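You operate a simulated robot arm through the tools that you are given. There is no shell and no other tool.

The job below is to be done with a simulated two-armed robot. You get a single attempt, and the scene is never put back.

JOB
Wipe the black tile and calibrate the gloss meter on it.
Fine: blue pad, put back; head at TILE, press CAL; end with the head at PARK and the meter off. Set down upright: blue pad. Where these are worked on the way, their far stop is far enough and under half their travel is too little: meter head. What is to be rubbed or washed off counts as gone when no trace of it is left.

It is judged by the outcome, as a careful person would: the job done as asked, and still so three seconds after it is handed in. It fails if anything else is knocked over, pushed out of place, dropped, spilled or broken.

ROBOT AND FRAMES
Two 7-joint arms with fingered hands on one trunk that stands fixed in place. Base frame: the origin is at the foot of the trunk, x ahead of it, y to its left, z up; the work surface is at about z = 866. Lengths are in mm, angles in rad, forces in N, time in s.
The left shoulder is at [23, 269, 1072], the right one opposite. Each reaches about 1298 mm from its shoulder. Payload 5 kg a hand.
The tool frame of a hand sits at the grasp point between the pads (the TCP): z along the fingers, y along the line on which they close. The tips reach 42 mm beyond it. The gripper opens to 208 mm; its body begins 119 mm behind the TCP. The gripper is a hand of 4 fingers: y runs from the thumb to the fingers, the wrist lies at [0, 0, -317] in the tool frame, and closing takes about 1.5 s.
Orientation is told as [roll, pitch, yaw] about the base's x, y, z axes, in that order, counted from this pose: with the fingers straight down and closing along the base's y, the tool's x points along the base's -x, its y along +y and its z along -z.

CONTROLS
- The arms move only by the tool jog_arm. It takes "left_moves", "right_moves" or both (then of equal length, played together; a hand with none holds still); each is one flat list of numbers, 6 for each row, row after row: the shift along the base's x, y, z in mm, then the turn, a rotation vector about the base's x, y, z in rad. In form: [tx, ty, tz, wx, wy, wz, tx, ty, tz, wx, wy, wz, ...]. A call has 1 to 20 rows; each row is the pose to reach, as a shift and turn from the pose commanded when the call began. "left_claw" and "right_claw" are, for a hand that has rows, the opening, from 0 (shut) to 1 (fully open), set as the call begins (left out, the last holds). A row lasts 0.2 s, in which the tool goes at most 50 mm and 0.15 rad; a call with a longer step from one row to the next is refused whole, and so is a gripper value outside its range. A pose out of reach is approached as far as the arm can. The call stops where the force on the tool passes 50 N (or 10 N more than at its start, if that is more) or the arm is blocked; 0.2 s more then pass. The fingers move at their own pace (about 153 mm/s each) and stop on an object; they squeeze with about 29 N. The grip force told is the motor's: it shows also when the fingers shut on nothing. Time passes only in rows, and 0.2 s behind the last, so rows that repeat a pose let the fingers close. The reply holds the time, the measured pose of the TCP, the force on the tool along the base axes, the opening and the grip force, in the units named above and with some noise, with the torque about the TCP (base axes, N m) and any sound that the robot's microphone picked up.
- Cameras (640 x 400 px; columns grow to the right, rows downward): "scene" is now at [166.9, -24.7, 1354.3]; the picture's right is [-0.27, -0.96, 0.00], its down [-0.40, 0.11, -0.91] and it looks along [0.88, -0.25, -0.41] (base axes); focal length 222 px, centre (320, 200). "left" rides on the left gripper at [-93, 1, -146] in its tool frame; the picture's right is [-0.02, -1.00, 0.00], its down [0.84, -0.01, -0.54] and it looks along [0.54, -0.01, 0.84] (tool axes); focal length 280 px, centre (320, 200). "right" rides on the right gripper at [93, 1, -146] in its tool frame; the picture's right is [-0.02, 1.00, 0.00], its down [-0.84, -0.01, -0.54] and it looks along [-0.54, -0.01, 0.84] (tool axes); focal length 280 px, centre (320, 200). There is no depth. A picture from a camera that has moved, and an enlarged one, comes with that camera's place and axes in the base frame and with its lens.
- get_image(camera): a new picture of that camera. No time passes.
- lift_body(by): moves the trunk up (or, below 0, down) by that many mm; the arms and the scene camera ride with it, the base frame stays. It gives what a move gives, with no picture.
- set_fingers(finger1, finger2, finger3, thumb_bend, hand): sets how far each is bent, from 0 (flat) to 1 (curled in); at 0.3 the hand is open as for a grip, at 0.7 the pads meet at the TCP. One left out holds its place. A second passes; each finger stops where it meets its share of the squeeze, and holds until it gets a number again. A gripper value or a shape takes the hand back. It gives what a move gives, with no picture; readings hold the bend of each and the force on the fingers (four entries, about 0 where the hand has none), thumb and palm.
- grasp_type(shape, hand): the hand has 4 fingers and takes this shape, open, in about a second: jaw (thumb against the fingers, like two jaws); tri (thumb and two fingers); tip (a fingertip pinch); poke (one finger out to press); point (the index stretched); flat (the hand flat); cup (the hand cupped); fist (a fist). The gripper value then closes the fingers along that shape, each until it touches; the sizes above hold for jaw. It gives what a move gives, with no picture.
- pan_tilt(pan, tilt): turns the head with the scene camera to pan (to the left, within 1.396 rad either way) and tilt (down, from -0.506 to 1.204), counted from straight ahead of the robot (the tilt from the chest, where the trunk bows). It gives what a move gives.
- enlarge(camera, box): a new picture of the part [left, top, right, bottom] of that camera's present view, enlarged. No time passes.
- sign_off(): hands the job in; it is judged then, once.

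Nothing tells you positions but the pictures and the camera data. Unless the task says otherwise, let go and move clear before handing in.

The tools are called after "Request:" by a JSON object that holds its "api" and its "payload". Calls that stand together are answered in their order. jog_arm: Moves the arms, as the interface text tells. Its arguments: {"type":"object","properties":{"left_moves":{"type":"array","items":{"type":"number"}},"left_claw":{"type":"number"},"right_moves":{"type":"array","items":{"type":"number"}},"right_claw":{"type":"number"}},"required":[]} The other tools are called the same way: lift_body (by) moves the trunk up or down; grasp_type (shape, hand) gives the hand a shape; set_fingers (finger1, finger2, finger3, thumb_bend, hand) moves the fingers one by one; pan_tilt (pan, tilt) turns the head that bears the scene camera; get_image (camera) takes a picture; enlarge (camera, box) takes an enlarged picture of a part of a camera's view; sign_off () hands the job in.

At the start:

```text
time: 0.0
left_position: [448.1, 128.8, 1275.3]
left_ee_rot: [0.0, 0.001, -0.153]
left_contact_force: [-0.3, 0.0, 0.6]
left_torque: [-0.02, 0.02, 0.0]
left_opening: 208.0
left_finger_force: 0.1
left_shape: jaw
left_bend: [0.3, 0.3, 0.3, 0.3]
left_finger forces: [0.0, 0.0, 0.0, 0.1, 0.1, 0.0]
right_position: [664.2, -408.4, 1219.5]
right_ee_rot: [0.0, 0.0, -0.154]
right_contact_force: [-0.1, 0.4, 0.7]
right_torque: [0.0, -0.02, 0.0]
right_opening: 207.9
right_finger_force: 0.1
right_shape: jaw
right_bend: [0.3, 0.3, 0.3, 0.3]
right_finger forces: [0.0, 0.1, 0.0, 0.0, 0.0, 0.1]
trunk travel left (down, up): [-450.0, 171.0]
head pan, tilt (commanded): [-0.278, 0.426]
```

scene: 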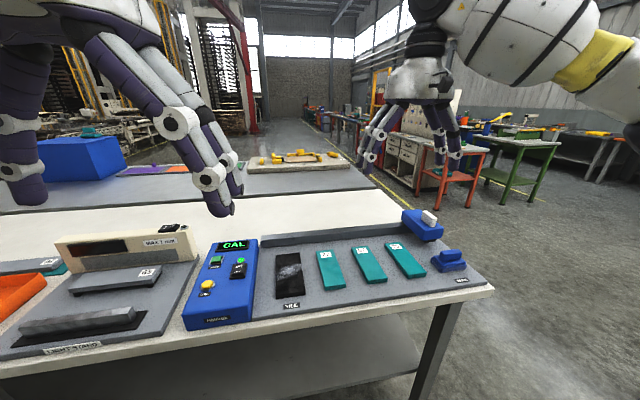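
right: 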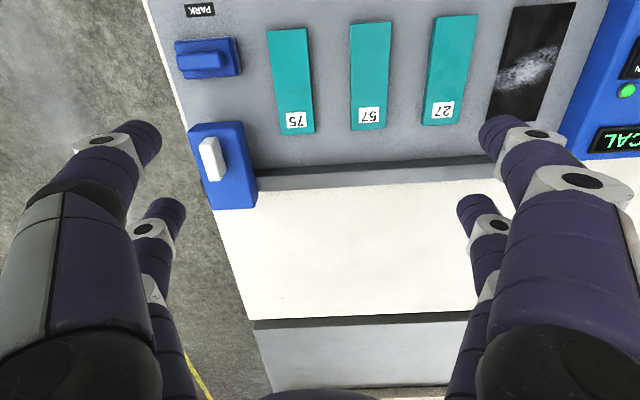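
left: 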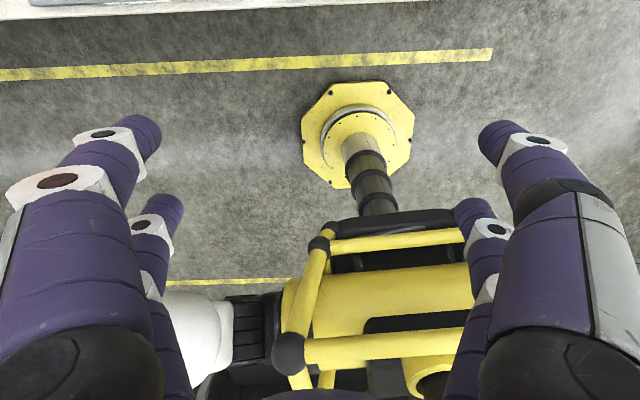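

I see a gloss meter (blue box with a CAL display), a black tile with a smudge, three teal tiles, a blue block near PARK and another blue item with a white part on a bench. I'll look closer first.

Request:
{"api": "enlarge", "payload": {"camera": "scene", "box": [180, 200, 340, 330]}}

Request:
{"api": "enlarge", "payload": {"camera": "scene", "box": [340, 190, 500, 300]}}

Request:
{"api": "enlarge", "payload": {"camera": "right", "box": [140, 0, 400, 220]}}

Request:
{"api": "enlarge", "payload": {"camera": "right", "box": [440, 0, 640, 180]}}

Request:
{"api": "enlarge", "payload": {"camera": "scene", "box": [0, 210, 220, 370]}}

```text
3.08 times, centred on (260, 265) of scene
camera zoom: at [166.9, -24.7, 1354.3], right [-0.27, -0.96, 0.0], down [-0.4, 0.11, -0.91], along [0.88, -0.25, -0.41], focal length 684 px, centre (505, 0)
```

zoom: 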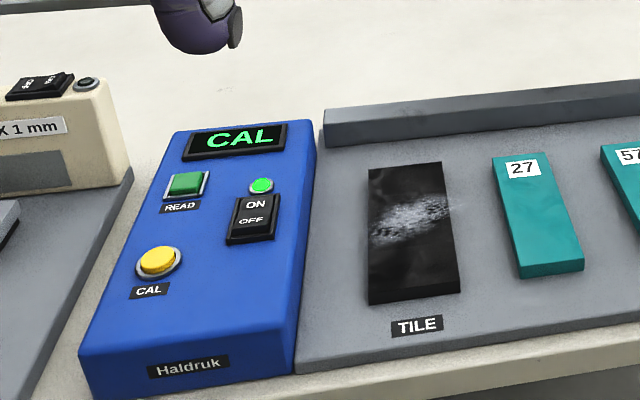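

```text
3.64 times, centred on (420, 245) of scene
camera zoom: at [166.9, -24.7, 1354.3], right [-0.27, -0.96, 0.0], down [-0.4, 0.11, -0.91], along [0.88, -0.25, -0.41], focal length 808 px, centre (-44, 36)
```

zoom: 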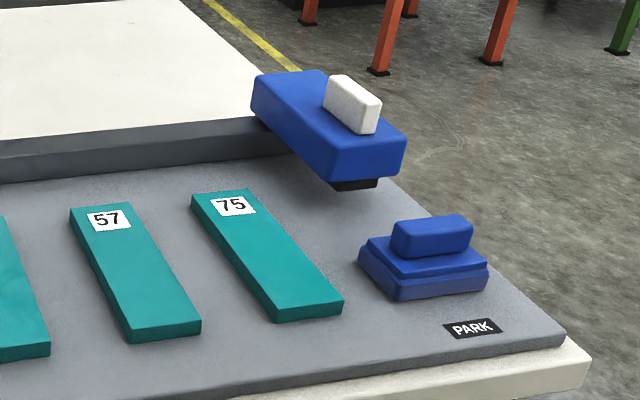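

```text
1.82 times, centred on (270, 110) of right
camera zoom: at [572.1, -391.7, 1365.4], right [0.17, 0.99, 0.0], down [0.83, -0.14, 0.54], along [0.53, -0.09, -0.84], focal length 510 px, centre (411, 364)
```

zoom: 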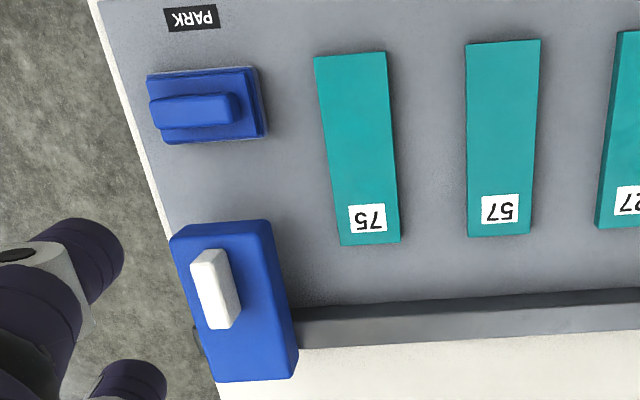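

```text
2.22 times, centred on (540, 90) of right
camera zoom: at [572.1, -391.7, 1365.4], right [0.17, 0.99, 0.0], down [0.83, -0.14, 0.54], along [0.53, -0.09, -0.84], focal length 623 px, centre (-169, 444)
```

zoom: 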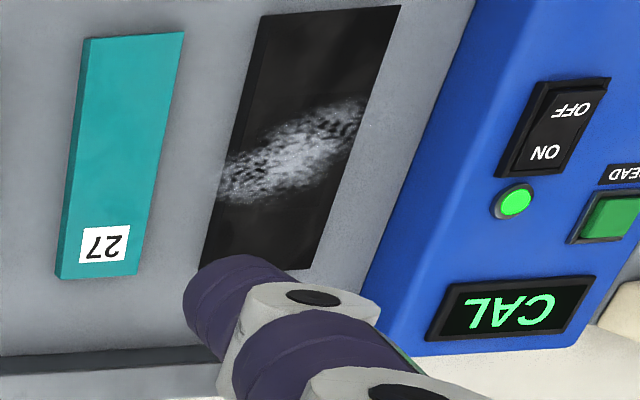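

```text
2.50 times, centred on (110, 290) of scene
camera zoom: at [166.9, -24.7, 1354.3], right [-0.27, -0.96, 0.0], down [-0.4, 0.11, -0.91], along [0.88, -0.25, -0.41], focal length 556 px, centre (845, -25)
```

zoom: 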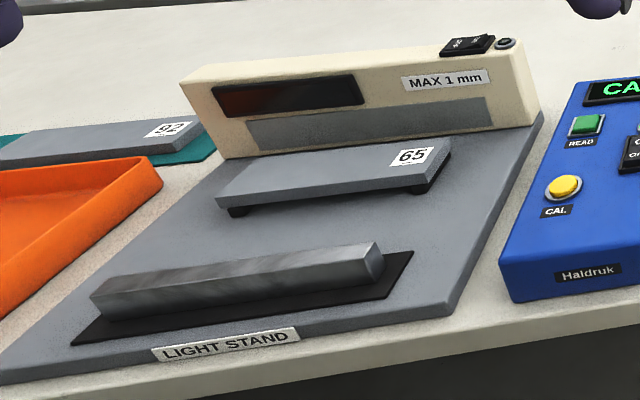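

The head (blue, white handle) sits at the PARK end of the rear rail, and the pad sits in front of it near the PARK label. The black tile is at the left end next to the meter. I'll bring the right hand's camera nearer to the pad and head to measure them.

Request:
{"api": "jog_arm", "payload": {"right_moves": [-15, -35, -25, 0, 0, 0, -30, -70, -50, 0, 0, 0, -45, -105, -75, 0, 0, 0, -60, -130, -100, 0, 0, 0, -75, -155, -120, 0, 0, 0]}}

Request:
{"api": "get_image", "payload": {"camera": "right"}}

Request:
{"api": "get_image", "payload": {"camera": "scene"}}

```text
time: 1.2
left_position: [447.8, 129.5, 1276.6]
left_ee_rot: [0.002, 0.001, -0.152]
left_contact_force: [0.3, -1.4, 0.4]
left_torque: [0.24, -0.06, -0.02]
left_opening: 208.0
left_finger_force: 0.1
left_shape: jaw
left_bend: [0.3, 0.3, 0.3, 0.3]
left_finger forces: [0.1, 0.0, 0.0, 0.1, 0.0, 0.0]
right_position: [588.0, -565.3, 1097.3]
right_ee_rot: [0.003, 0.001, -0.153]
right_contact_force: [-0.1, -0.3, -0.6]
right_torque: [0.13, 0.01, -0.02]
right_opening: 208.0
right_finger_force: 0.0
right_shape: jaw
right_bend: [0.3, 0.3, 0.3, 0.3]
right_finger forces: [0.0, 0.0, 0.0, 0.1, 0.1, 0.1]
trunk travel left (down, up): [-450.0, 171.0]
head pan, tilt (commanded): [-0.278, 0.426]
```

```text
taken
camera right: at [495.9, -548.5, 1243.9], right [0.17, 0.99, 0.0], down [0.83, -0.14, 0.54], along [0.53, -0.09, -0.84], focal length 280 px, centre (320, 200)
```

right: 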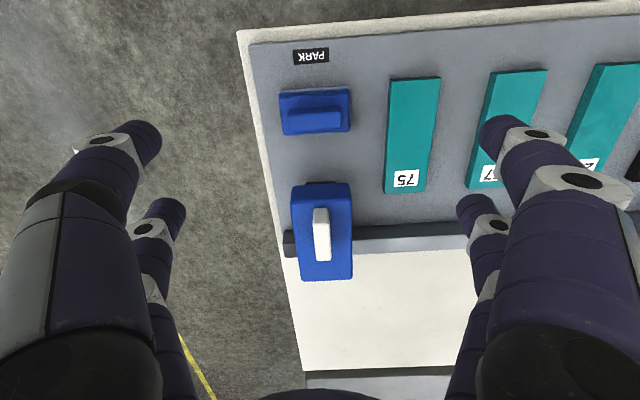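

```text
taken
camera scene: at [166.9, -26.1, 1354.3], right [-0.27, -0.96, 0.0], down [-0.4, 0.11, -0.91], along [0.88, -0.25, -0.41], focal length 222 px, centre (320, 200)
```

scene: 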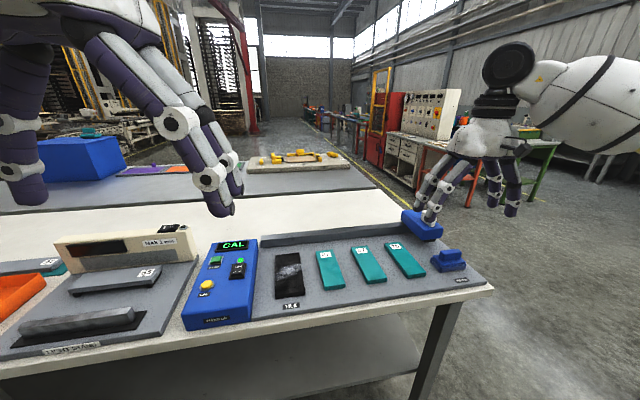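

Request:
{"api": "enlarge", "payload": {"camera": "right", "box": [230, 30, 390, 130]}}

Request:
{"api": "enlarge", "payload": {"camera": "right", "box": [260, 160, 420, 300]}}

Request:
{"api": "enlarge", "payload": {"camera": "scene", "box": [390, 190, 510, 300]}}

```text
4.00 times, centred on (310, 80) of right
camera zoom: at [495.9, -548.5, 1243.9], right [0.17, 0.99, 0.0], down [0.83, -0.14, 0.54], along [0.53, -0.09, -0.84], focal length 1122 px, centre (360, 680)
```

zoom: 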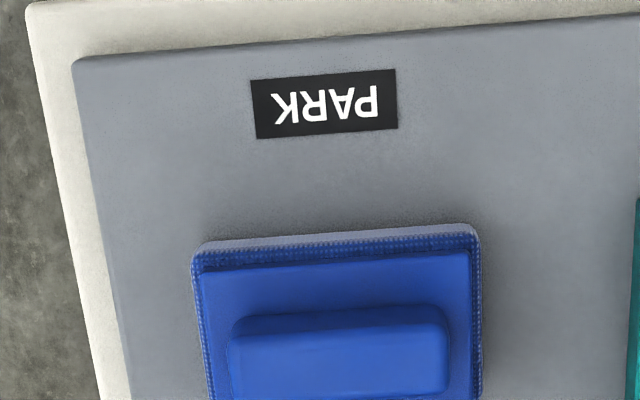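

```text
2.86 times, centred on (340, 230) of right
camera zoom: at [495.9, -548.5, 1243.9], right [0.17, 0.99, 0.0], down [0.83, -0.14, 0.54], along [0.53, -0.09, -0.84], focal length 801 px, centre (263, 114)
```

zoom: 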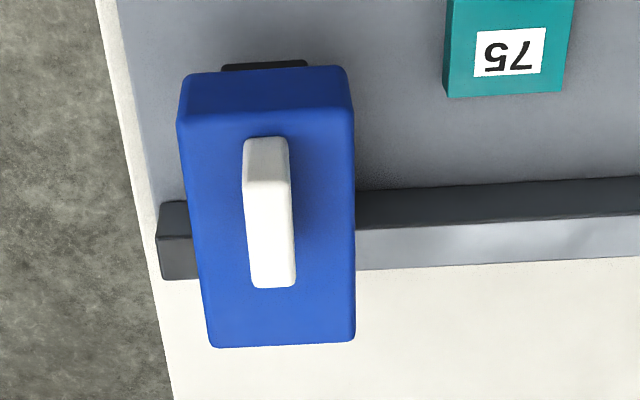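

```text
3.64 times, centred on (450, 245) of scene
camera zoom: at [166.9, -26.1, 1354.3], right [-0.27, -0.96, 0.0], down [-0.4, 0.11, -0.91], along [0.88, -0.25, -0.41], focal length 808 px, centre (-153, 36)
```

zoom: 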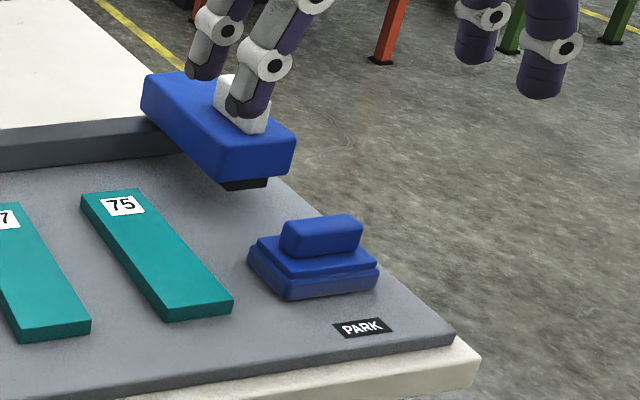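

I have a close view of the pad and head. I'll zoom in on the whole pad to get its corners.

Request:
{"api": "enlarge", "payload": {"camera": "right", "box": [260, 75, 370, 145]}}

Request:
{"api": "enlarge", "payload": {"camera": "scene", "box": [420, 235, 500, 285]}}

```text
5.71 times, centred on (315, 110) of right
camera zoom: at [495.9, -548.5, 1243.9], right [0.17, 0.99, 0.0], down [0.83, -0.14, 0.54], along [0.53, -0.09, -0.84], focal length 1602 px, centre (349, 714)
```

zoom: 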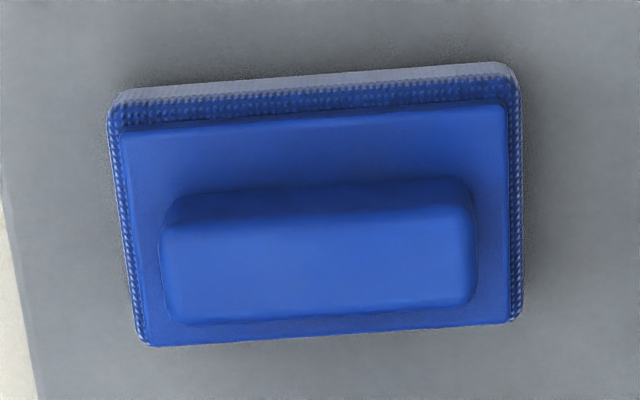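

```text
8.00 times, centred on (460, 260) of scene
camera zoom: at [166.9, -26.1, 1354.3], right [-0.27, -0.96, 0.0], down [-0.4, 0.11, -0.91], along [0.88, -0.25, -0.41], focal length 1778 px, centre (-800, -280)
```

zoom: 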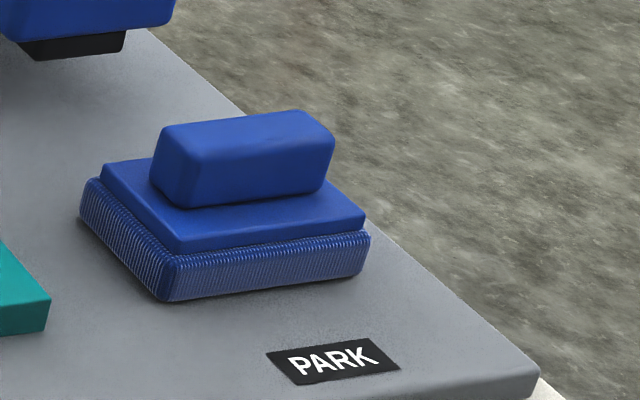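

The pad's grip runs along the rail, about 60 × 19 × 24 mm, centred near [591, -570, 925], so the hand has to turn about 90° to pinch it. I'll check the hand's shape, then turn it at height.

Request:
{"api": "enlarge", "payload": {"camera": "scene", "box": [400, 30, 560, 250]}}

Request:
{"api": "jog_arm", "payload": {"right_moves": [-5, 0, 5, 0, 0, -0.14, -10, 0, 10, 0, 0, -0.28, -10, 0, 15, 0, 0, -0.42, -10, 0, 20, 0, 0, -0.56, -10, 0, 20, 0, 0, -0.7, -10, 0, 20, 0, 0, -0.84, -10, 0, 20, 0, 0, -0.98, -10, 0, 20, 0, 0, -1.12, -10, 0, 20, 0, 0, -1.26, -10, 0, 20, 0, 0, -1.4, -10, 0, 20, 0, 0, -1.507]}}

Request:
{"api": "get_image", "payload": {"camera": "right"}}

Request:
{"api": "get_image", "payload": {"camera": "scene"}}

```text
1.82 times, centred on (480, 140) of scene
camera zoom: at [166.9, -26.1, 1354.3], right [-0.27, -0.96, 0.0], down [-0.4, 0.11, -0.91], along [0.88, -0.25, -0.41], focal length 404 px, centre (29, 309)
```

zoom: 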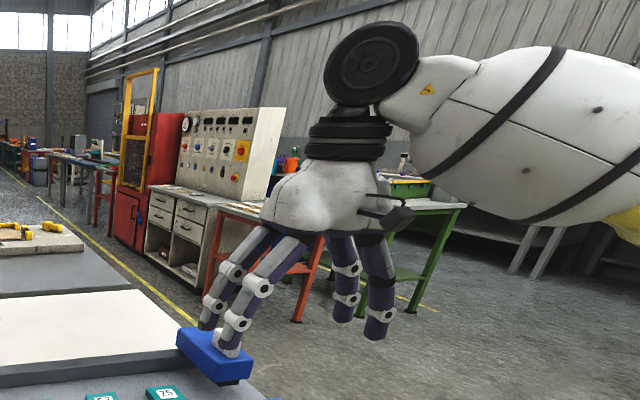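

```text
time: 3.6
left_position: [449.2, 129.6, 1275.5]
left_ee_rot: [0.0, 0.0, -0.153]
left_contact_force: [0.2, 0.3, -0.9]
left_torque: [0.09, 0.15, 0.0]
left_opening: 208.0
left_finger_force: 0.1
left_shape: jaw
left_bend: [0.3, 0.3, 0.3, 0.3]
left_finger forces: [0.0, 0.0, 0.1, 0.1, 0.1, 0.1]
right_position: [748.7, -727.4, 1207.1]
right_ee_rot: [-0.051, 0.024, -1.601]
right_contact_force: [-0.5, -0.9, 0.6]
right_torque: [0.16, -0.07, -0.03]
right_opening: 207.9
right_finger_force: 0.0
right_shape: jaw
right_bend: [0.3, 0.3, 0.3, 0.3]
right_finger forces: [0.0, 0.0, 0.1, 0.0, 0.0, 0.0]
right hand out of reach, approached as far as the arm can: row 6, 7, 8, 9, 10, 11
trunk travel left (down, up): [-450.0, 171.0]
head pan, tilt (commanded): [-0.278, 0.426]
```

```text
taken
camera right: at [760.3, -637.5, 1355.1], right [1.0, -0.04, -0.05], down [-0.01, -0.86, 0.52], along [-0.07, -0.52, -0.85], focal length 280 px, centre (320, 200)
```

right: 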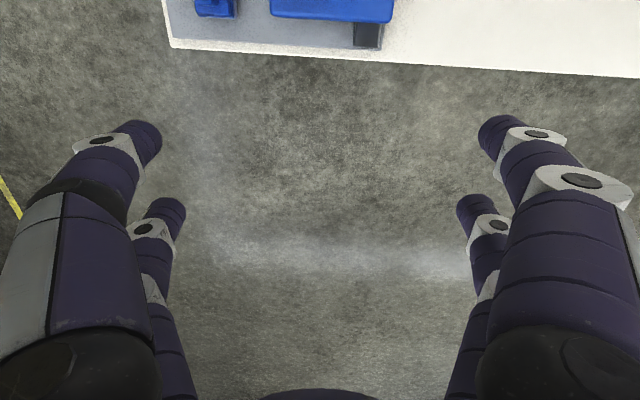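

```text
taken
camera scene: at [167.3, -25.5, 1354.0], right [-0.27, -0.96, 0.0], down [-0.4, 0.11, -0.91], along [0.88, -0.25, -0.41], focal length 222 px, centre (320, 200)
```

scene: 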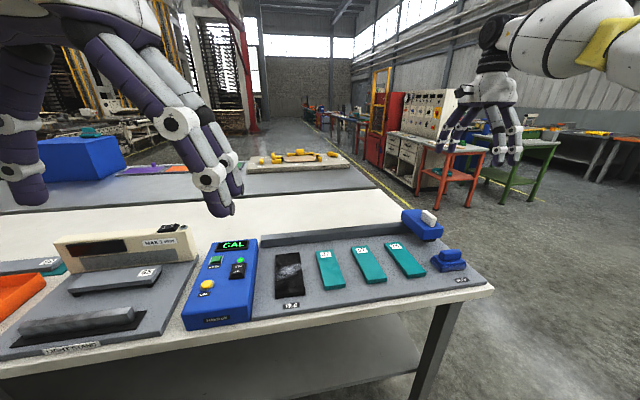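

Turning that way runs the arm out of reach. I'll turn back and try the opposite sense, keeping height.

Request:
{"api": "jog_arm", "payload": {"right_moves": [0, 0, 20, 0, 0, 0.14, 0, 0, 40, 0, 0, 0.28, 0, 0, 60, 0, 0, 0.42, 0, 0, 60, 0, 0, 0.56, 0, 0, 60, 0, 0, 0.7, 0, 0, 60, 0, 0, 0.84, 0, 0, 60, 0, 0, 0.98, 0, 0, 60, 0, 0, 1.12, 0, 0, 60, 0, 0, 1.26, 0, 0, 60, 0, 0, 1.4, 0, 0, 60, 0, 0, 1.507]}}

```text
time: 6.0
left_position: [448.8, 129.9, 1275.8]
left_ee_rot: [0.0, 0.0, -0.152]
left_contact_force: [0.4, 0.2, -0.1]
left_torque: [-0.03, -0.01, 0.0]
left_opening: 207.9
left_finger_force: 0.1
left_shape: jaw
left_bend: [0.3, 0.3, 0.3, 0.3]
left_finger forces: [0.1, 0.0, 0.1, 0.1, 0.0, 0.1]
right_position: [748.2, -728.5, 1264.6]
right_ee_rot: [-0.05, 0.025, -0.089]
right_contact_force: [0.8, 0.5, -1.0]
right_torque: [0.0, -0.01, -0.03]
right_opening: 208.1
right_finger_force: 0.0
right_shape: jaw
right_bend: [0.3, 0.3, 0.3, 0.3]
right_finger forces: [0.1, 0.0, 0.0, 0.0, 0.1, 0.1]
right hand out of reach, approached as far as the arm can: row 3, 4
trunk travel left (down, up): [-450.0, 171.0]
head pan, tilt (commanded): [-0.278, 0.426]
```

Back to near the neutral turn. I'll level the hand, move back over the pad at height, then turn it the other way.

Request:
{"api": "jog_arm", "payload": {"right_moves": [-26, 26, -10, 0.01, -0.006, 0, -52, 52, -20, 0.02, -0.012, 0, -79, 79, -40, 0.03, -0.018, 0, -105, 105, -60, 0.04, -0.024, 0, -132, 132, -80, 0.048, -0.029, 0, -158, 158, -100, 0.048, -0.029, 0]}}

Request:
{"api": "jog_arm", "payload": {"right_moves": [0, 0, 0, 0, 0, 0.14, 0, 0, 0, 0, 0, 0.28, 0, 0, 0, 0, 0, 0.42, 0, 0, 0, 0, 0, 0.56, 0, 0, 0, 0, 0, 0.7, 0, 0, 0, 0, 0, 0.84, 0, 0, 0, 0, 0, 0.98, 0, 0, 0, 0, 0, 1.12, 0, 0, 0, 0, 0, 1.26, 0, 0, 0, 0, 0, 1.4, 0, 0, 0, 0, 0, 1.507, 0, 0, 0, 0, 0, 1.57]}}

Request:
{"api": "get_image", "payload": {"camera": "scene"}}

Request:
{"api": "get_image", "payload": {"camera": "right"}}

```text
time: 7.4
left_position: [448.6, 130.4, 1276.6]
left_ee_rot: [0.0, 0.001, -0.152]
left_contact_force: [0.9, 0.5, 0.5]
left_torque: [-0.02, 0.03, 0.01]
left_opening: 207.9
left_finger_force: 0.1
left_shape: jaw
left_bend: [0.3, 0.3, 0.3, 0.3]
left_finger forces: [0.0, 0.1, 0.0, 0.0, 0.0, 0.1]
right_position: [590.5, -569.2, 1164.6]
right_ee_rot: [0.002, 0.001, -0.093]
right_contact_force: [0.2, -0.5, -0.2]
right_torque: [-0.01, -0.04, -0.05]
right_opening: 207.9
right_finger_force: 0.0
right_shape: jaw
right_bend: [0.3, 0.3, 0.3, 0.3]
right_finger forces: [0.0, 0.1, 0.0, 0.0, 0.0, 0.1]
trunk travel left (down, up): [-450.0, 171.0]
head pan, tilt (commanded): [-0.278, 0.426]
```

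```text
time: 10.0
left_position: [449.8, 129.7, 1274.5]
left_ee_rot: [0.0, 0.0, -0.153]
left_contact_force: [0.6, -0.1, 0.5]
left_torque: [0.01, -0.01, 0.03]
left_opening: 207.9
left_finger_force: 0.1
left_shape: jaw
left_bend: [0.3, 0.3, 0.3, 0.3]
left_finger forces: [0.0, 0.0, 0.0, 0.1, 0.0, 0.0]
right_position: [591.5, -571.4, 1163.6]
right_ee_rot: [0.001, 0.0, 1.48]
right_contact_force: [0.1, 0.5, -0.2]
right_torque: [-0.02, -0.03, 0.01]
right_opening: 208.3
right_finger_force: 0.0
right_shape: jaw
right_bend: [0.3, 0.3, 0.3, 0.3]
right_finger forces: [0.0, 0.0, 0.0, 0.0, 0.1, 0.0]
trunk travel left (down, up): [-450.0, 171.0]
head pan, tilt (commanded): [-0.278, 0.426]
```

```text
taken
camera scene: at [166.9, -24.8, 1354.3], right [-0.27, -0.96, 0.0], down [-0.4, 0.11, -0.91], along [0.88, -0.25, -0.41], focal length 222 px, centre (320, 200)
```

scene: 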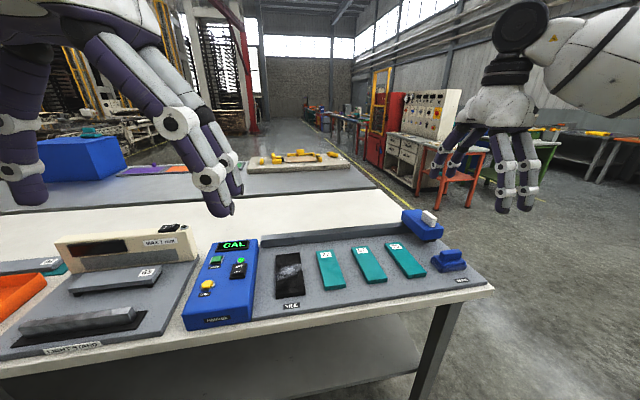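

```text
taken
camera right: at [581.2, -663.6, 1310.6], right [-0.99, 0.11, 0.0], down [0.09, 0.84, 0.54], along [0.06, 0.54, -0.84], focal length 280 px, centre (320, 200)
```

right: 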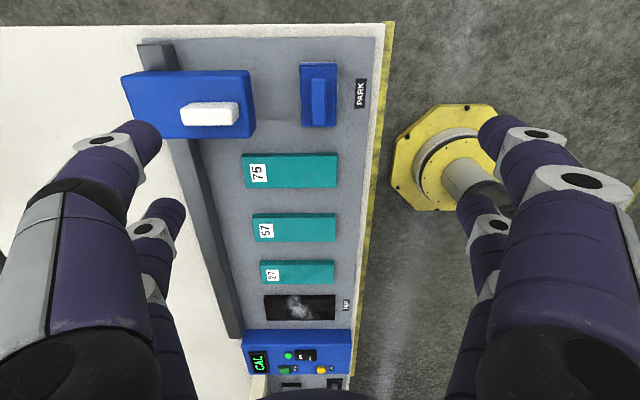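

The hand turned freely this way (yaw 1.48). I'll part-close it at height to see how the fingers pass between the pad and the head, whose front edge is only about 100 mm behind the grip.

Request:
{"api": "jog_arm", "payload": {"right_moves": [0, 0, 0, 0, 0, 0, 0, 0, 0, 0, 0, 0, 0, 0, 0, 0, 0, 0, 0, 0, 0, 0, 0, 0], "right_claw": 0.35}}

Request:
{"api": "get_image", "payload": {"camera": "right"}}

Request:
{"api": "enlarge", "payload": {"camera": "scene", "box": [400, 60, 600, 280]}}

```text
time: 11.0
left_position: [448.8, 129.1, 1275.9]
left_ee_rot: [-0.001, 0.0, -0.152]
left_contact_force: [-0.1, 0.4, -0.2]
left_torque: [-0.03, 0.0, 0.03]
left_opening: 207.6
left_finger_force: 0.2
left_shape: jaw
left_bend: [0.3, 0.3, 0.3, 0.3]
left_finger forces: [0.0, 0.0, 0.0, 0.1, 0.1, 0.0]
right_position: [590.4, -570.9, 1164.3]
right_ee_rot: [0.002, 0.001, 1.48]
right_contact_force: [-0.1, 0.4, 0.6]
right_torque: [0.02, -0.01, 0.01]
right_opening: 73.2
right_finger_force: 0.1
right_shape: jaw
right_bend: [0.73, 0.73, 0.73, 0.7]
right_finger forces: [0.0, 0.1, 0.0, 0.0, 0.0, 0.0]
trunk travel left (down, up): [-450.0, 171.0]
head pan, tilt (commanded): [-0.278, 0.426]
```

```text
taken
camera right: at [581.0, -663.6, 1310.6], right [-0.99, 0.11, 0.0], down [0.09, 0.84, 0.54], along [0.06, 0.54, -0.84], focal length 280 px, centre (320, 200)
```

right: 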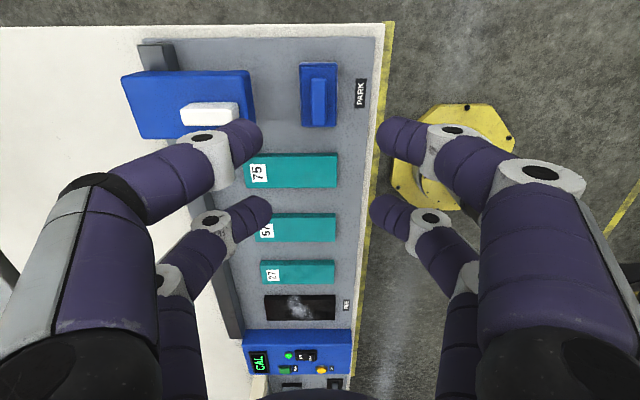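

```text
1.82 times, centred on (500, 170) of scene
camera zoom: at [166.9, -24.8, 1354.3], right [-0.27, -0.96, 0.0], down [-0.4, 0.11, -0.91], along [0.88, -0.25, -0.41], focal length 404 px, centre (-7, 254)
```

zoom: 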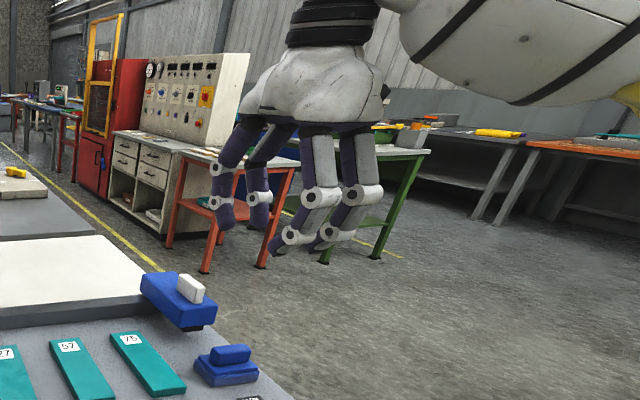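

The fingers form two opposing pairs about 50 mm apart, which suits the 60 mm grip. I'll descend partway over the pad and check alignment.

Request:
{"api": "jog_arm", "payload": {"right_moves": [0, 0, -45, 0, 0, 0, 0, 0, -90, 0, 0, 0, 0, 0, -135, 0, 0, 0, 0, 0, -180, 0, 0, 0, 0, 0, -190, 0, 0, 0]}}

Request:
{"api": "get_image", "payload": {"camera": "right"}}

Request:
{"api": "enlarge", "payload": {"camera": "scene", "box": [380, 140, 560, 300]}}

```text
time: 12.2
left_position: [449.1, 130.0, 1275.7]
left_ee_rot: [-0.001, 0.0, -0.152]
left_contact_force: [-0.8, 0.1, 0.1]
left_torque: [0.0, -0.03, -0.04]
left_opening: 208.1
left_finger_force: 0.1
left_shape: jaw
left_bend: [0.3, 0.3, 0.3, 0.3]
left_finger forces: [0.1, 0.0, 0.1, 0.0, 0.0, 0.1]
right_position: [592.0, -571.9, 973.3]
right_ee_rot: [0.001, 0.001, 1.478]
right_contact_force: [0.7, 0.6, -0.6]
right_torque: [0.01, 0.01, 0.03]
right_opening: 72.9
right_finger_force: 0.0
right_shape: jaw
right_bend: [0.73, 0.73, 0.73, 0.7]
right_finger forces: [0.1, 0.0, 0.0, 0.0, 0.1, 0.0]
trunk travel left (down, up): [-450.0, 171.0]
head pan, tilt (commanded): [-0.278, 0.426]
```

```text
taken
camera right: at [581.0, -663.7, 1120.0], right [-0.99, 0.11, 0.0], down [0.09, 0.84, 0.54], along [0.06, 0.54, -0.84], focal length 280 px, centre (320, 200)
```

right: 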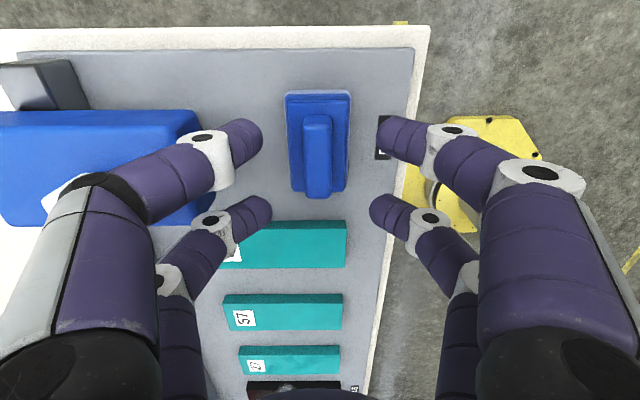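

```text
2.50 times, centred on (470, 220) of scene
camera zoom: at [166.8, -24.8, 1354.4], right [-0.27, -0.96, 0.0], down [-0.4, 0.11, -0.91], along [0.88, -0.25, -0.41], focal length 556 px, centre (-55, 150)
```

zoom: 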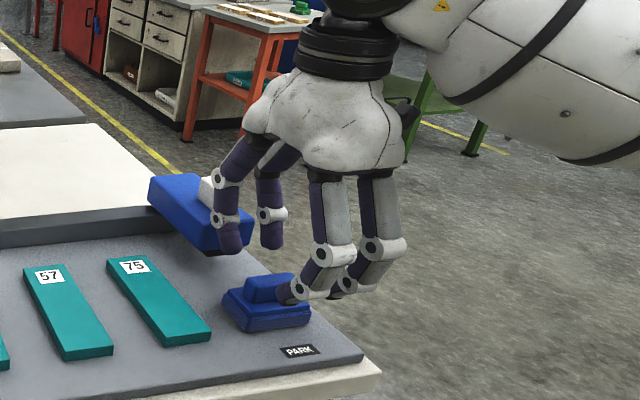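

The pad grip is centred between the finger pairs. I'll lower further and check the tip height.

Request:
{"api": "jog_arm", "payload": {"right_moves": [0, 0, -20, 0, 0, 0, 0, 0, -38, 0, 0, 0]}}

Request:
{"api": "get_image", "payload": {"camera": "right"}}

Request:
{"api": "enlarge", "payload": {"camera": "scene", "box": [400, 180, 520, 290]}}

```text
time: 12.8
left_position: [449.2, 129.9, 1276.3]
left_ee_rot: [0.001, 0.002, -0.152]
left_contact_force: [0.4, -0.2, -0.2]
left_torque: [0.0, 0.01, -0.02]
left_opening: 207.9
left_finger_force: 0.0
left_shape: jaw
left_bend: [0.3, 0.3, 0.3, 0.3]
left_finger forces: [0.1, 0.0, 0.0, 0.0, 0.0, 0.0]
right_position: [591.6, -570.3, 935.9]
right_ee_rot: [0.001, 0.0, 1.48]
right_contact_force: [0.0, -0.2, 0.3]
right_torque: [0.0, -0.02, 0.0]
right_opening: 73.0
right_finger_force: 0.0
right_shape: jaw
right_bend: [0.73, 0.73, 0.73, 0.7]
right_finger forces: [0.0, 0.1, 0.0, 0.1, 0.1, 0.0]
trunk travel left (down, up): [-450.0, 171.0]
head pan, tilt (commanded): [-0.278, 0.426]
```

```text
taken
camera right: at [581.2, -663.6, 1082.1], right [-0.99, 0.11, 0.0], down [0.09, 0.84, 0.54], along [0.06, 0.54, -0.84], focal length 280 px, centre (320, 200)
```

right: 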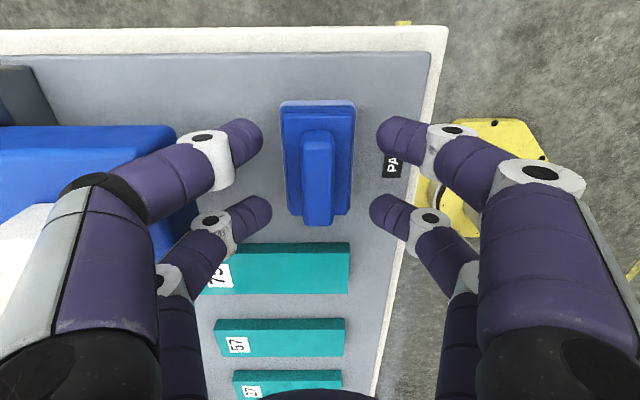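

```text
3.64 times, centred on (460, 235) of scene
camera zoom: at [167.0, -24.9, 1354.3], right [-0.27, -0.96, 0.0], down [-0.4, 0.11, -0.91], along [0.88, -0.25, -0.41], focal length 808 px, centre (-189, 73)
```

zoom: 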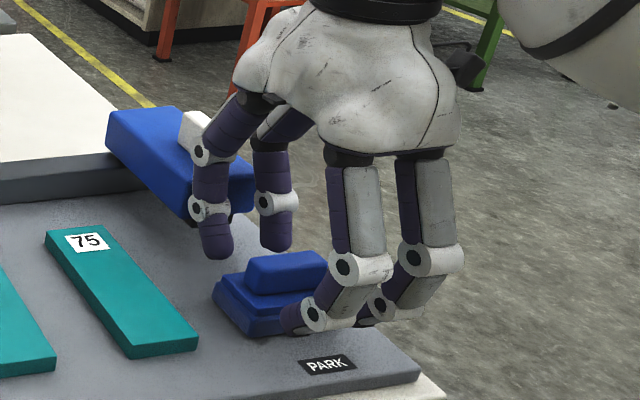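

The fingertips hang slightly lower than the pad's shoulder, so I'll narrow the opening first at this height before the last bit of descent.

Request:
{"api": "jog_arm", "payload": {"right_moves": [0, 0, 3, 0, 0, 0, 0, 0, 3, 0, 0, 0, 0, 0, 3, 0, 0, 0], "right_claw": 0.2}}

Request:
{"api": "get_image", "payload": {"camera": "right"}}

Request:
{"api": "enlarge", "payload": {"camera": "scene", "box": [420, 220, 510, 280]}}

```text
time: 13.6
left_position: [449.0, 129.8, 1276.8]
left_ee_rot: [-0.001, 0.0, -0.151]
left_contact_force: [-0.7, 0.2, -0.7]
left_torque: [0.03, -0.02, 0.04]
left_opening: 207.7
left_finger_force: 0.0
left_shape: jaw
left_bend: [0.3, 0.3, 0.3, 0.3]
left_finger forces: [0.0, 0.0, 0.0, 0.0, 0.0, 0.1]
right_position: [590.3, -570.6, 938.7]
right_ee_rot: [0.003, 0.0, 1.478]
right_contact_force: [0.4, 0.8, -1.0]
right_torque: [0.02, 0.01, 0.03]
right_opening: 42.3
right_finger_force: 0.2
right_shape: jaw
right_bend: [0.73, 0.73, 0.73, 0.7]
right_finger forces: [0.0, 0.0, 0.1, 0.0, 0.0, 0.1]
trunk travel left (down, up): [-450.0, 171.0]
head pan, tilt (commanded): [-0.278, 0.426]
```

```text
taken
camera right: at [581.2, -663.4, 1085.5], right [-0.99, 0.11, 0.0], down [0.09, 0.84, 0.54], along [0.06, 0.54, -0.84], focal length 280 px, centre (320, 200)
```

right: 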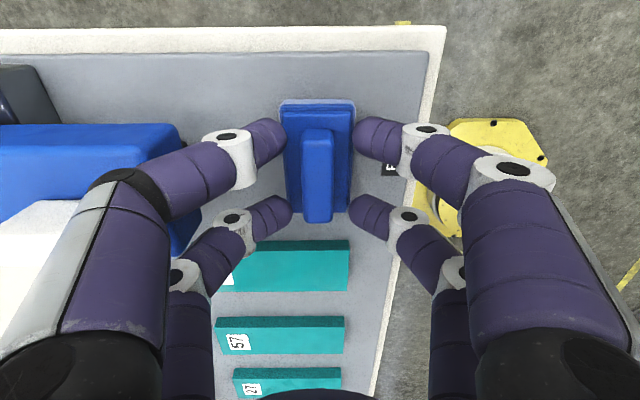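

```text
6.67 times, centred on (465, 250) of scene
camera zoom: at [166.9, -24.8, 1354.3], right [-0.27, -0.96, 0.0], down [-0.4, 0.11, -0.91], along [0.88, -0.25, -0.41], focal length 1482 px, centre (-647, -133)
```

zoom: 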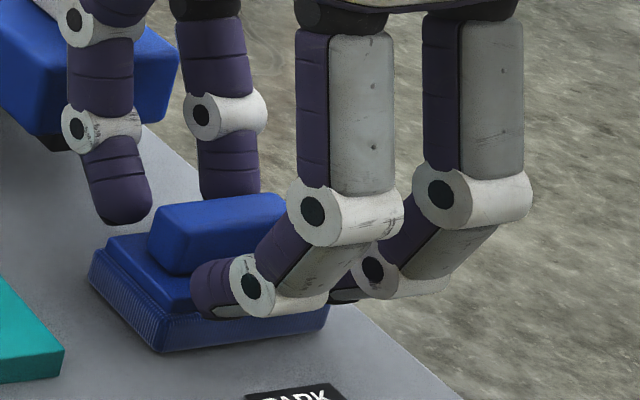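

The finger pairs are about 60 mm apart, so they'd catch only the ends of the 60 mm grip. I'll raise the hand and look at the tripod and tip shapes for a better fit.

Request:
{"api": "jog_arm", "payload": {"right_moves": [0, -3, 45, 0, 0, 0, 0, -6, 90, 0, 0, 0, 0, -6, 130, 0, 0, 0]}}

Request:
{"api": "grasp_type", "payload": {"shape": "tip", "hand": "right"}}

Request:
{"api": "get_image", "payload": {"camera": "right"}}

Request:
{"api": "enlarge", "payload": {"camera": "scene", "box": [400, 120, 560, 280]}}

Request:
{"api": "grasp_type", "payload": {"shape": "tri", "hand": "right"}}

Request:
{"api": "get_image", "payload": {"camera": "right"}}

Request:
{"api": "enlarge", "payload": {"camera": "scene", "box": [400, 120, 560, 280]}}

```text
time: 14.4
left_position: [445.6, 132.1, 1277.7]
left_ee_rot: [-0.001, -0.001, -0.152]
left_contact_force: [-1.9, 1.8, 0.7]
left_torque: [-0.24, -0.28, -0.04]
left_opening: 208.0
left_finger_force: 0.0
left_shape: jaw
left_bend: [0.3, 0.3, 0.3, 0.3]
left_finger forces: [0.0, 0.0, 0.0, 0.0, 0.0, 0.0]
right_position: [587.8, -576.0, 1073.7]
right_ee_rot: [-0.003, 0.002, 1.477]
right_contact_force: [-2.6, 1.3, 2.1]
right_torque: [-0.17, -0.43, -0.01]
right_opening: 42.0
right_finger_force: 0.1
right_shape: jaw
right_bend: [0.73, 0.73, 0.73, 0.7]
right_finger forces: [0.1, 0.0, 0.0, 0.0, 0.0, 0.0]
trunk travel left (down, up): [-450.0, 171.0]
head pan, tilt (commanded): [-0.278, 0.426]
```

```text
time: 15.3
left_position: [448.2, 131.4, 1275.1]
left_ee_rot: [0.002, 0.0, -0.153]
left_contact_force: [0.0, 1.8, 0.5]
left_torque: [0.02, 0.02, 0.02]
left_opening: 207.7
left_finger_force: 0.1
left_shape: jaw
left_bend: [0.3, 0.3, 0.3, 0.3]
left_finger forces: [0.1, 0.0, 0.1, 0.0, 0.0, 0.0]
right_position: [590.2, -576.4, 1069.1]
right_ee_rot: [0.003, 0.0, 1.48]
right_contact_force: [-0.4, -0.6, 0.3]
right_torque: [0.05, 0.01, 0.03]
right_opening: 208.1
right_finger_force: 0.1
right_shape: tip
right_bend: [0.3, 0.3, 0.3, 0.3]
right_finger forces: [0.1, 0.0, 0.0, 0.0, 0.0, 0.0]
trunk travel left (down, up): [-450.0, 171.0]
head pan, tilt (commanded): [-0.278, 0.426]
```

```text
taken
camera right: at [581.8, -669.5, 1214.6], right [-0.99, 0.11, 0.0], down [0.09, 0.84, 0.54], along [0.05, 0.54, -0.84], focal length 280 px, centre (320, 200)
```

right: 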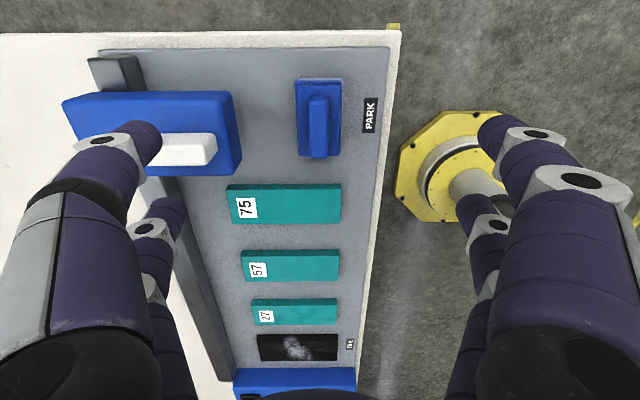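

```text
2.50 times, centred on (480, 200) of scene
camera zoom: at [166.8, -24.7, 1354.4], right [-0.27, -0.96, 0.0], down [-0.4, 0.11, -0.91], along [0.88, -0.25, -0.41], focal length 556 px, centre (-80, 200)
```

zoom: 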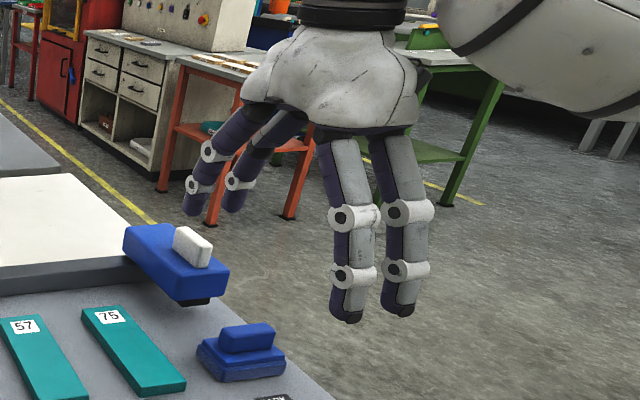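

```text
time: 16.2
left_position: [449.6, 129.9, 1275.9]
left_ee_rot: [0.001, 0.0, -0.151]
left_contact_force: [0.2, -0.4, -0.5]
left_torque: [0.0, 0.0, 0.01]
left_opening: 207.7
left_finger_force: 0.0
left_shape: jaw
left_bend: [0.3, 0.3, 0.3, 0.3]
left_finger forces: [0.1, 0.0, 0.1, 0.0, 0.1, 0.0]
right_position: [591.2, -576.3, 1068.5]
right_ee_rot: [0.003, 0.0, 1.479]
right_contact_force: [0.6, -0.3, -1.1]
right_torque: [0.04, 0.02, -0.02]
right_opening: 207.7
right_finger_force: 0.0
right_shape: tri
right_bend: [0.3, 0.3, 0.3, 0.3]
right_finger forces: [0.1, 0.0, 0.0, 0.0, 0.0, 0.1]
trunk travel left (down, up): [-450.0, 171.0]
head pan, tilt (commanded): [-0.278, 0.426]
```

```text
taken
camera right: at [581.9, -669.8, 1214.1], right [-0.99, 0.11, 0.0], down [0.09, 0.84, 0.54], along [0.05, 0.54, -0.84], focal length 280 px, centre (320, 200)
```

right: 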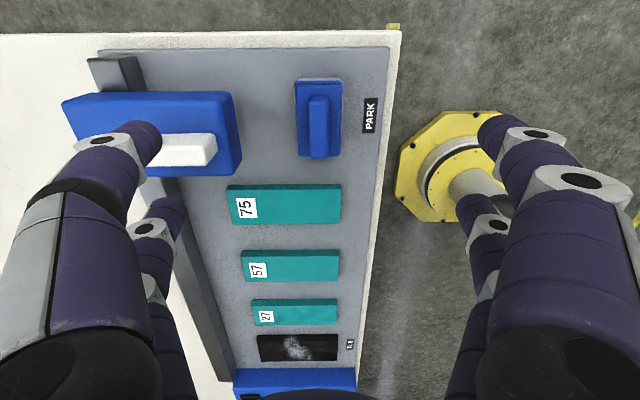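

```text
2.50 times, centred on (480, 200) of scene
camera zoom: at [167.0, -24.9, 1354.3], right [-0.27, -0.96, 0.0], down [-0.4, 0.11, -0.91], along [0.88, -0.25, -0.41], focal length 556 px, centre (-80, 200)
```

zoom: 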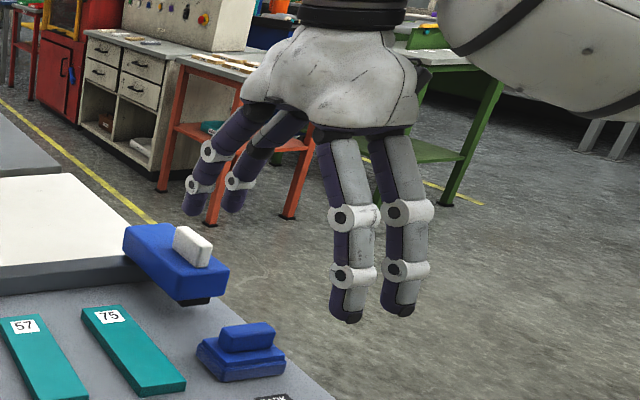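

All shapes share the same finger spacing, so the small grip can't be pinched by both pairs. I'll hold the pad by its 50 mm-deep body instead, closing front to back, and go back to the jaw shape.

Request:
{"api": "grasp_type", "payload": {"shape": "jaw", "hand": "right"}}

Request:
{"api": "jog_arm", "payload": {"right_moves": [0, 0, 0, 0, 0, 0, 0, 0, 0, 0, 0, 0, 0, 0, -20, 0, 0, 0, 0, 0, -60, 0, 0, 0, 0, 0, -100, 0, 0, 0, 0, 0, -130, 0, 0, 0], "right_claw": 0.37}}

Request:
{"api": "get_image", "payload": {"camera": "right"}}

Request:
{"api": "enlarge", "payload": {"camera": "scene", "box": [420, 220, 510, 280]}}

```text
time: 17.1
left_position: [448.7, 129.9, 1276.1]
left_ee_rot: [0.0, 0.001, -0.151]
left_contact_force: [-0.3, 0.0, 0.1]
left_torque: [-0.02, 0.02, 0.02]
left_opening: 208.1
left_finger_force: 0.0
left_shape: jaw
left_bend: [0.3, 0.3, 0.3, 0.3]
left_finger forces: [0.0, 0.0, 0.1, 0.0, 0.1, 0.1]
right_position: [590.3, -576.7, 1066.7]
right_ee_rot: [0.004, 0.0, 1.479]
right_contact_force: [0.5, -0.2, -0.2]
right_torque: [0.03, 0.03, 0.0]
right_opening: 207.9
right_finger_force: 0.0
right_shape: jaw
right_bend: [0.3, 0.3, 0.3, 0.3]
right_finger forces: [0.0, 0.0, 0.1, 0.0, 0.0, 0.1]
trunk travel left (down, up): [-450.0, 171.0]
head pan, tilt (commanded): [-0.278, 0.426]
```

```text
time: 18.5
left_position: [448.6, 129.6, 1276.3]
left_ee_rot: [0.001, 0.001, -0.152]
left_contact_force: [0.6, -0.1, 0.0]
left_torque: [0.05, 0.02, -0.03]
left_opening: 208.0
left_finger_force: 0.0
left_shape: jaw
left_bend: [0.3, 0.3, 0.3, 0.3]
left_finger forces: [0.1, 0.1, 0.0, 0.1, 0.0, 0.0]
right_position: [590.1, -576.3, 940.1]
right_ee_rot: [-0.001, -0.002, 1.478]
right_contact_force: [-0.4, -0.8, 0.7]
right_torque: [0.06, 0.03, 0.04]
right_opening: 77.3
right_finger_force: 0.1
right_shape: jaw
right_bend: [0.73, 0.73, 0.73, 0.7]
right_finger forces: [0.1, 0.0, 0.1, 0.1, 0.1, 0.0]
trunk travel left (down, up): [-450.0, 171.0]
head pan, tilt (commanded): [-0.278, 0.426]
```

```text
taken
camera right: at [580.3, -669.2, 1085.6], right [-0.99, 0.11, 0.0], down [0.09, 0.84, 0.54], along [0.06, 0.54, -0.84], focal length 280 px, centre (320, 200)
```

right: 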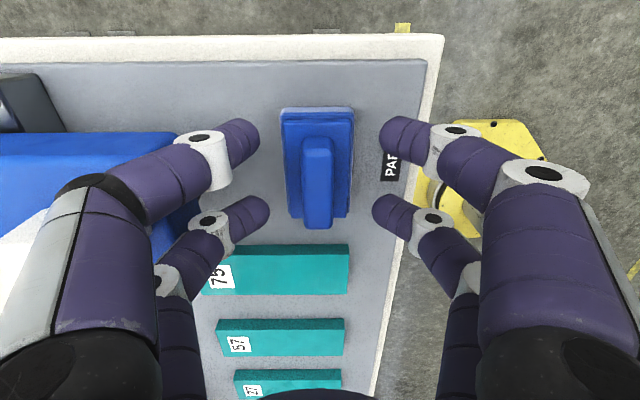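

```text
6.67 times, centred on (465, 250) of scene
camera zoom: at [167.1, -25.2, 1354.3], right [-0.27, -0.96, 0.0], down [-0.4, 0.11, -0.91], along [0.88, -0.25, -0.41], focal length 1482 px, centre (-647, -133)
```

zoom: 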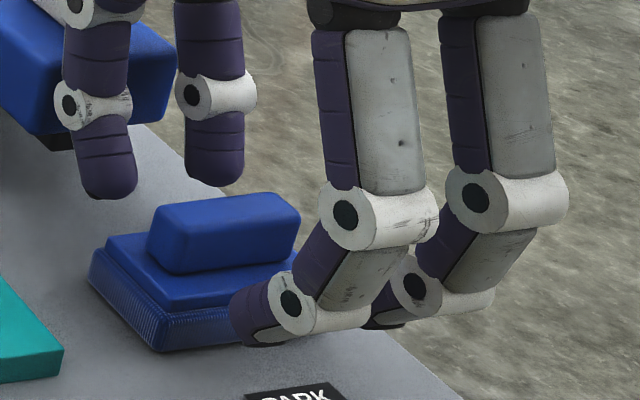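

I'll descend in small steps, watching the tool force for the tips touching the base plate.

Request:
{"api": "jog_arm", "payload": {"right_moves": [0, 0, -8, 0, 0, 0, 0, 0, -15, 0, 0, 0]}}

Request:
{"api": "enlarge", "payload": {"camera": "scene", "box": [420, 220, 510, 280]}}

Request:
{"api": "enlarge", "payload": {"camera": "right", "box": [190, 80, 450, 260]}}

```text
time: 19.1
left_position: [447.9, 130.8, 1275.7]
left_ee_rot: [-0.001, 0.001, -0.153]
left_contact_force: [0.3, -0.6, -1.0]
left_torque: [-0.01, 0.03, 0.0]
left_opening: 208.1
left_finger_force: 0.1
left_shape: jaw
left_bend: [0.3, 0.3, 0.3, 0.3]
left_finger forces: [0.0, 0.0, 0.0, 0.0, 0.0, 0.0]
right_position: [587.8, -576.7, 924.6]
right_ee_rot: [0.001, 0.0, 1.477]
right_contact_force: [-4.2, 0.6, 4.6]
right_torque: [0.05, -0.5, 0.2]
right_opening: 76.4
right_finger_force: 0.1
right_shape: jaw
right_bend: [0.73, 0.73, 0.74, 0.7]
right_finger forces: [0.0, 0.1, 6.3, 0.1, 0.0, 0.0]
trunk travel left (down, up): [-450.0, 171.0]
head pan, tilt (commanded): [-0.278, 0.426]
```

```text
6.67 times, centred on (465, 250) of scene
camera zoom: at [166.6, -24.7, 1354.4], right [-0.27, -0.96, 0.0], down [-0.4, 0.11, -0.91], along [0.88, -0.25, -0.41], focal length 1482 px, centre (-647, -133)
```

zoom: 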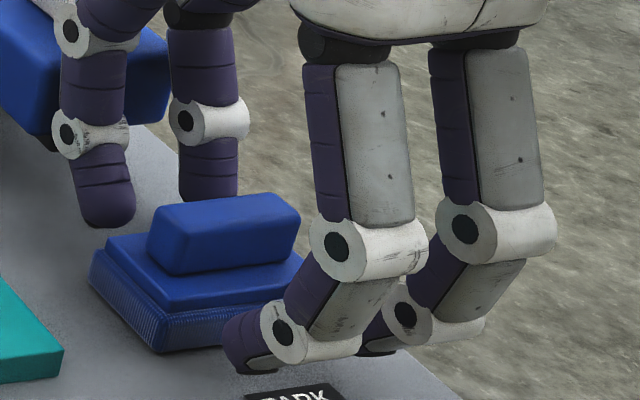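

```text
2.22 times, centred on (320, 170) of right
camera zoom: at [579.8, -669.1, 1071.1], right [-0.99, 0.11, 0.0], down [0.09, 0.84, 0.54], along [0.06, 0.54, -0.84], focal length 623 px, centre (320, 267)
```

zoom: 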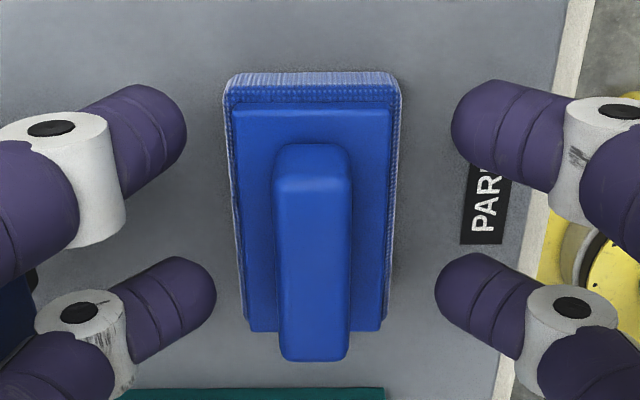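

The away-side finger brushed the head's front edge (finger 3 reads 6 N). I'll lift off, narrow the opening to just wider than the pad, and try again slightly nearer the robot.

Request:
{"api": "jog_arm", "payload": {"right_moves": [0, 0, 15, 0, 0, 0, -3, 0, 15, 0, 0, 0, -4, 0, 15, 0, 0, 0], "right_claw": 0.295}}

Request:
{"api": "jog_arm", "payload": {"right_moves": [0, 0, -7, 0, 0, 0, 0, 0, -14, 0, 0, 0]}}

Request:
{"api": "enlarge", "payload": {"camera": "right", "box": [190, 80, 450, 260]}}

Request:
{"api": "enlarge", "payload": {"camera": "scene", "box": [420, 220, 510, 280]}}

```text
time: 19.9
left_position: [448.0, 130.2, 1276.4]
left_ee_rot: [0.0, 0.001, -0.152]
left_contact_force: [-0.5, 0.1, -0.2]
left_torque: [-0.01, -0.03, -0.02]
left_opening: 208.1
left_finger_force: 0.1
left_shape: jaw
left_bend: [0.3, 0.3, 0.3, 0.3]
left_finger forces: [0.0, 0.0, 0.0, 0.0, 0.1, 0.1]
right_position: [586.1, -577.1, 938.8]
right_ee_rot: [0.001, 0.0, 1.479]
right_contact_force: [-0.1, 0.6, 0.1]
right_torque: [-0.02, -0.01, 0.02]
right_opening: 62.2
right_finger_force: 0.1
right_shape: jaw
right_bend: [0.73, 0.73, 0.74, 0.7]
right_finger forces: [0.0, 0.1, 0.0, 0.0, 0.0, 0.0]
trunk travel left (down, up): [-450.0, 171.0]
head pan, tilt (commanded): [-0.278, 0.426]
```

```text
time: 20.5
left_position: [449.7, 130.8, 1276.0]
left_ee_rot: [0.001, 0.0, -0.152]
left_contact_force: [0.2, 0.1, -0.2]
left_torque: [-0.01, 0.01, 0.03]
left_opening: 207.9
left_finger_force: 0.0
left_shape: jaw
left_bend: [0.3, 0.3, 0.3, 0.3]
left_finger forces: [0.1, 0.1, 0.1, 0.0, 0.0, 0.0]
right_position: [586.1, -577.2, 924.5]
right_ee_rot: [0.002, -0.001, 1.478]
right_contact_force: [0.2, 0.3, -0.1]
right_torque: [0.04, -0.01, -0.02]
right_opening: 61.9
right_finger_force: 0.0
right_shape: jaw
right_bend: [0.73, 0.73, 0.74, 0.7]
right_finger forces: [0.0, 0.0, 0.0, 0.1, 0.0, 0.0]
trunk travel left (down, up): [-450.0, 171.0]
head pan, tilt (commanded): [-0.278, 0.426]
```

```text
2.22 times, centred on (320, 170) of right
camera zoom: at [577.2, -669.6, 1071.2], right [-0.99, 0.11, 0.0], down [0.09, 0.84, 0.54], along [0.06, 0.54, -0.84], focal length 623 px, centre (320, 267)
```

zoom: 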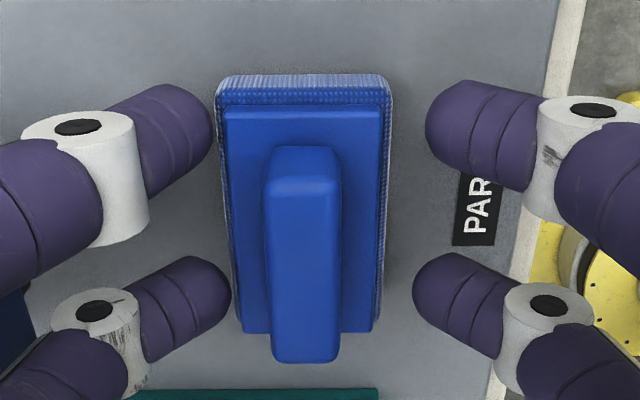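

```text
6.67 times, centred on (465, 250) of scene
camera zoom: at [167.0, -24.8, 1354.3], right [-0.27, -0.96, 0.0], down [-0.4, 0.11, -0.91], along [0.88, -0.25, -0.41], focal length 1482 px, centre (-647, -133)
```

zoom: 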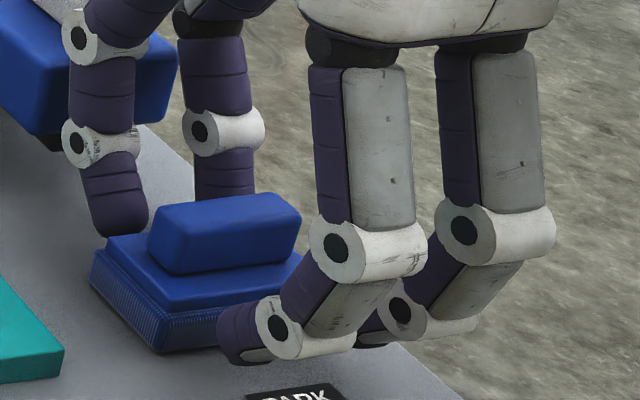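

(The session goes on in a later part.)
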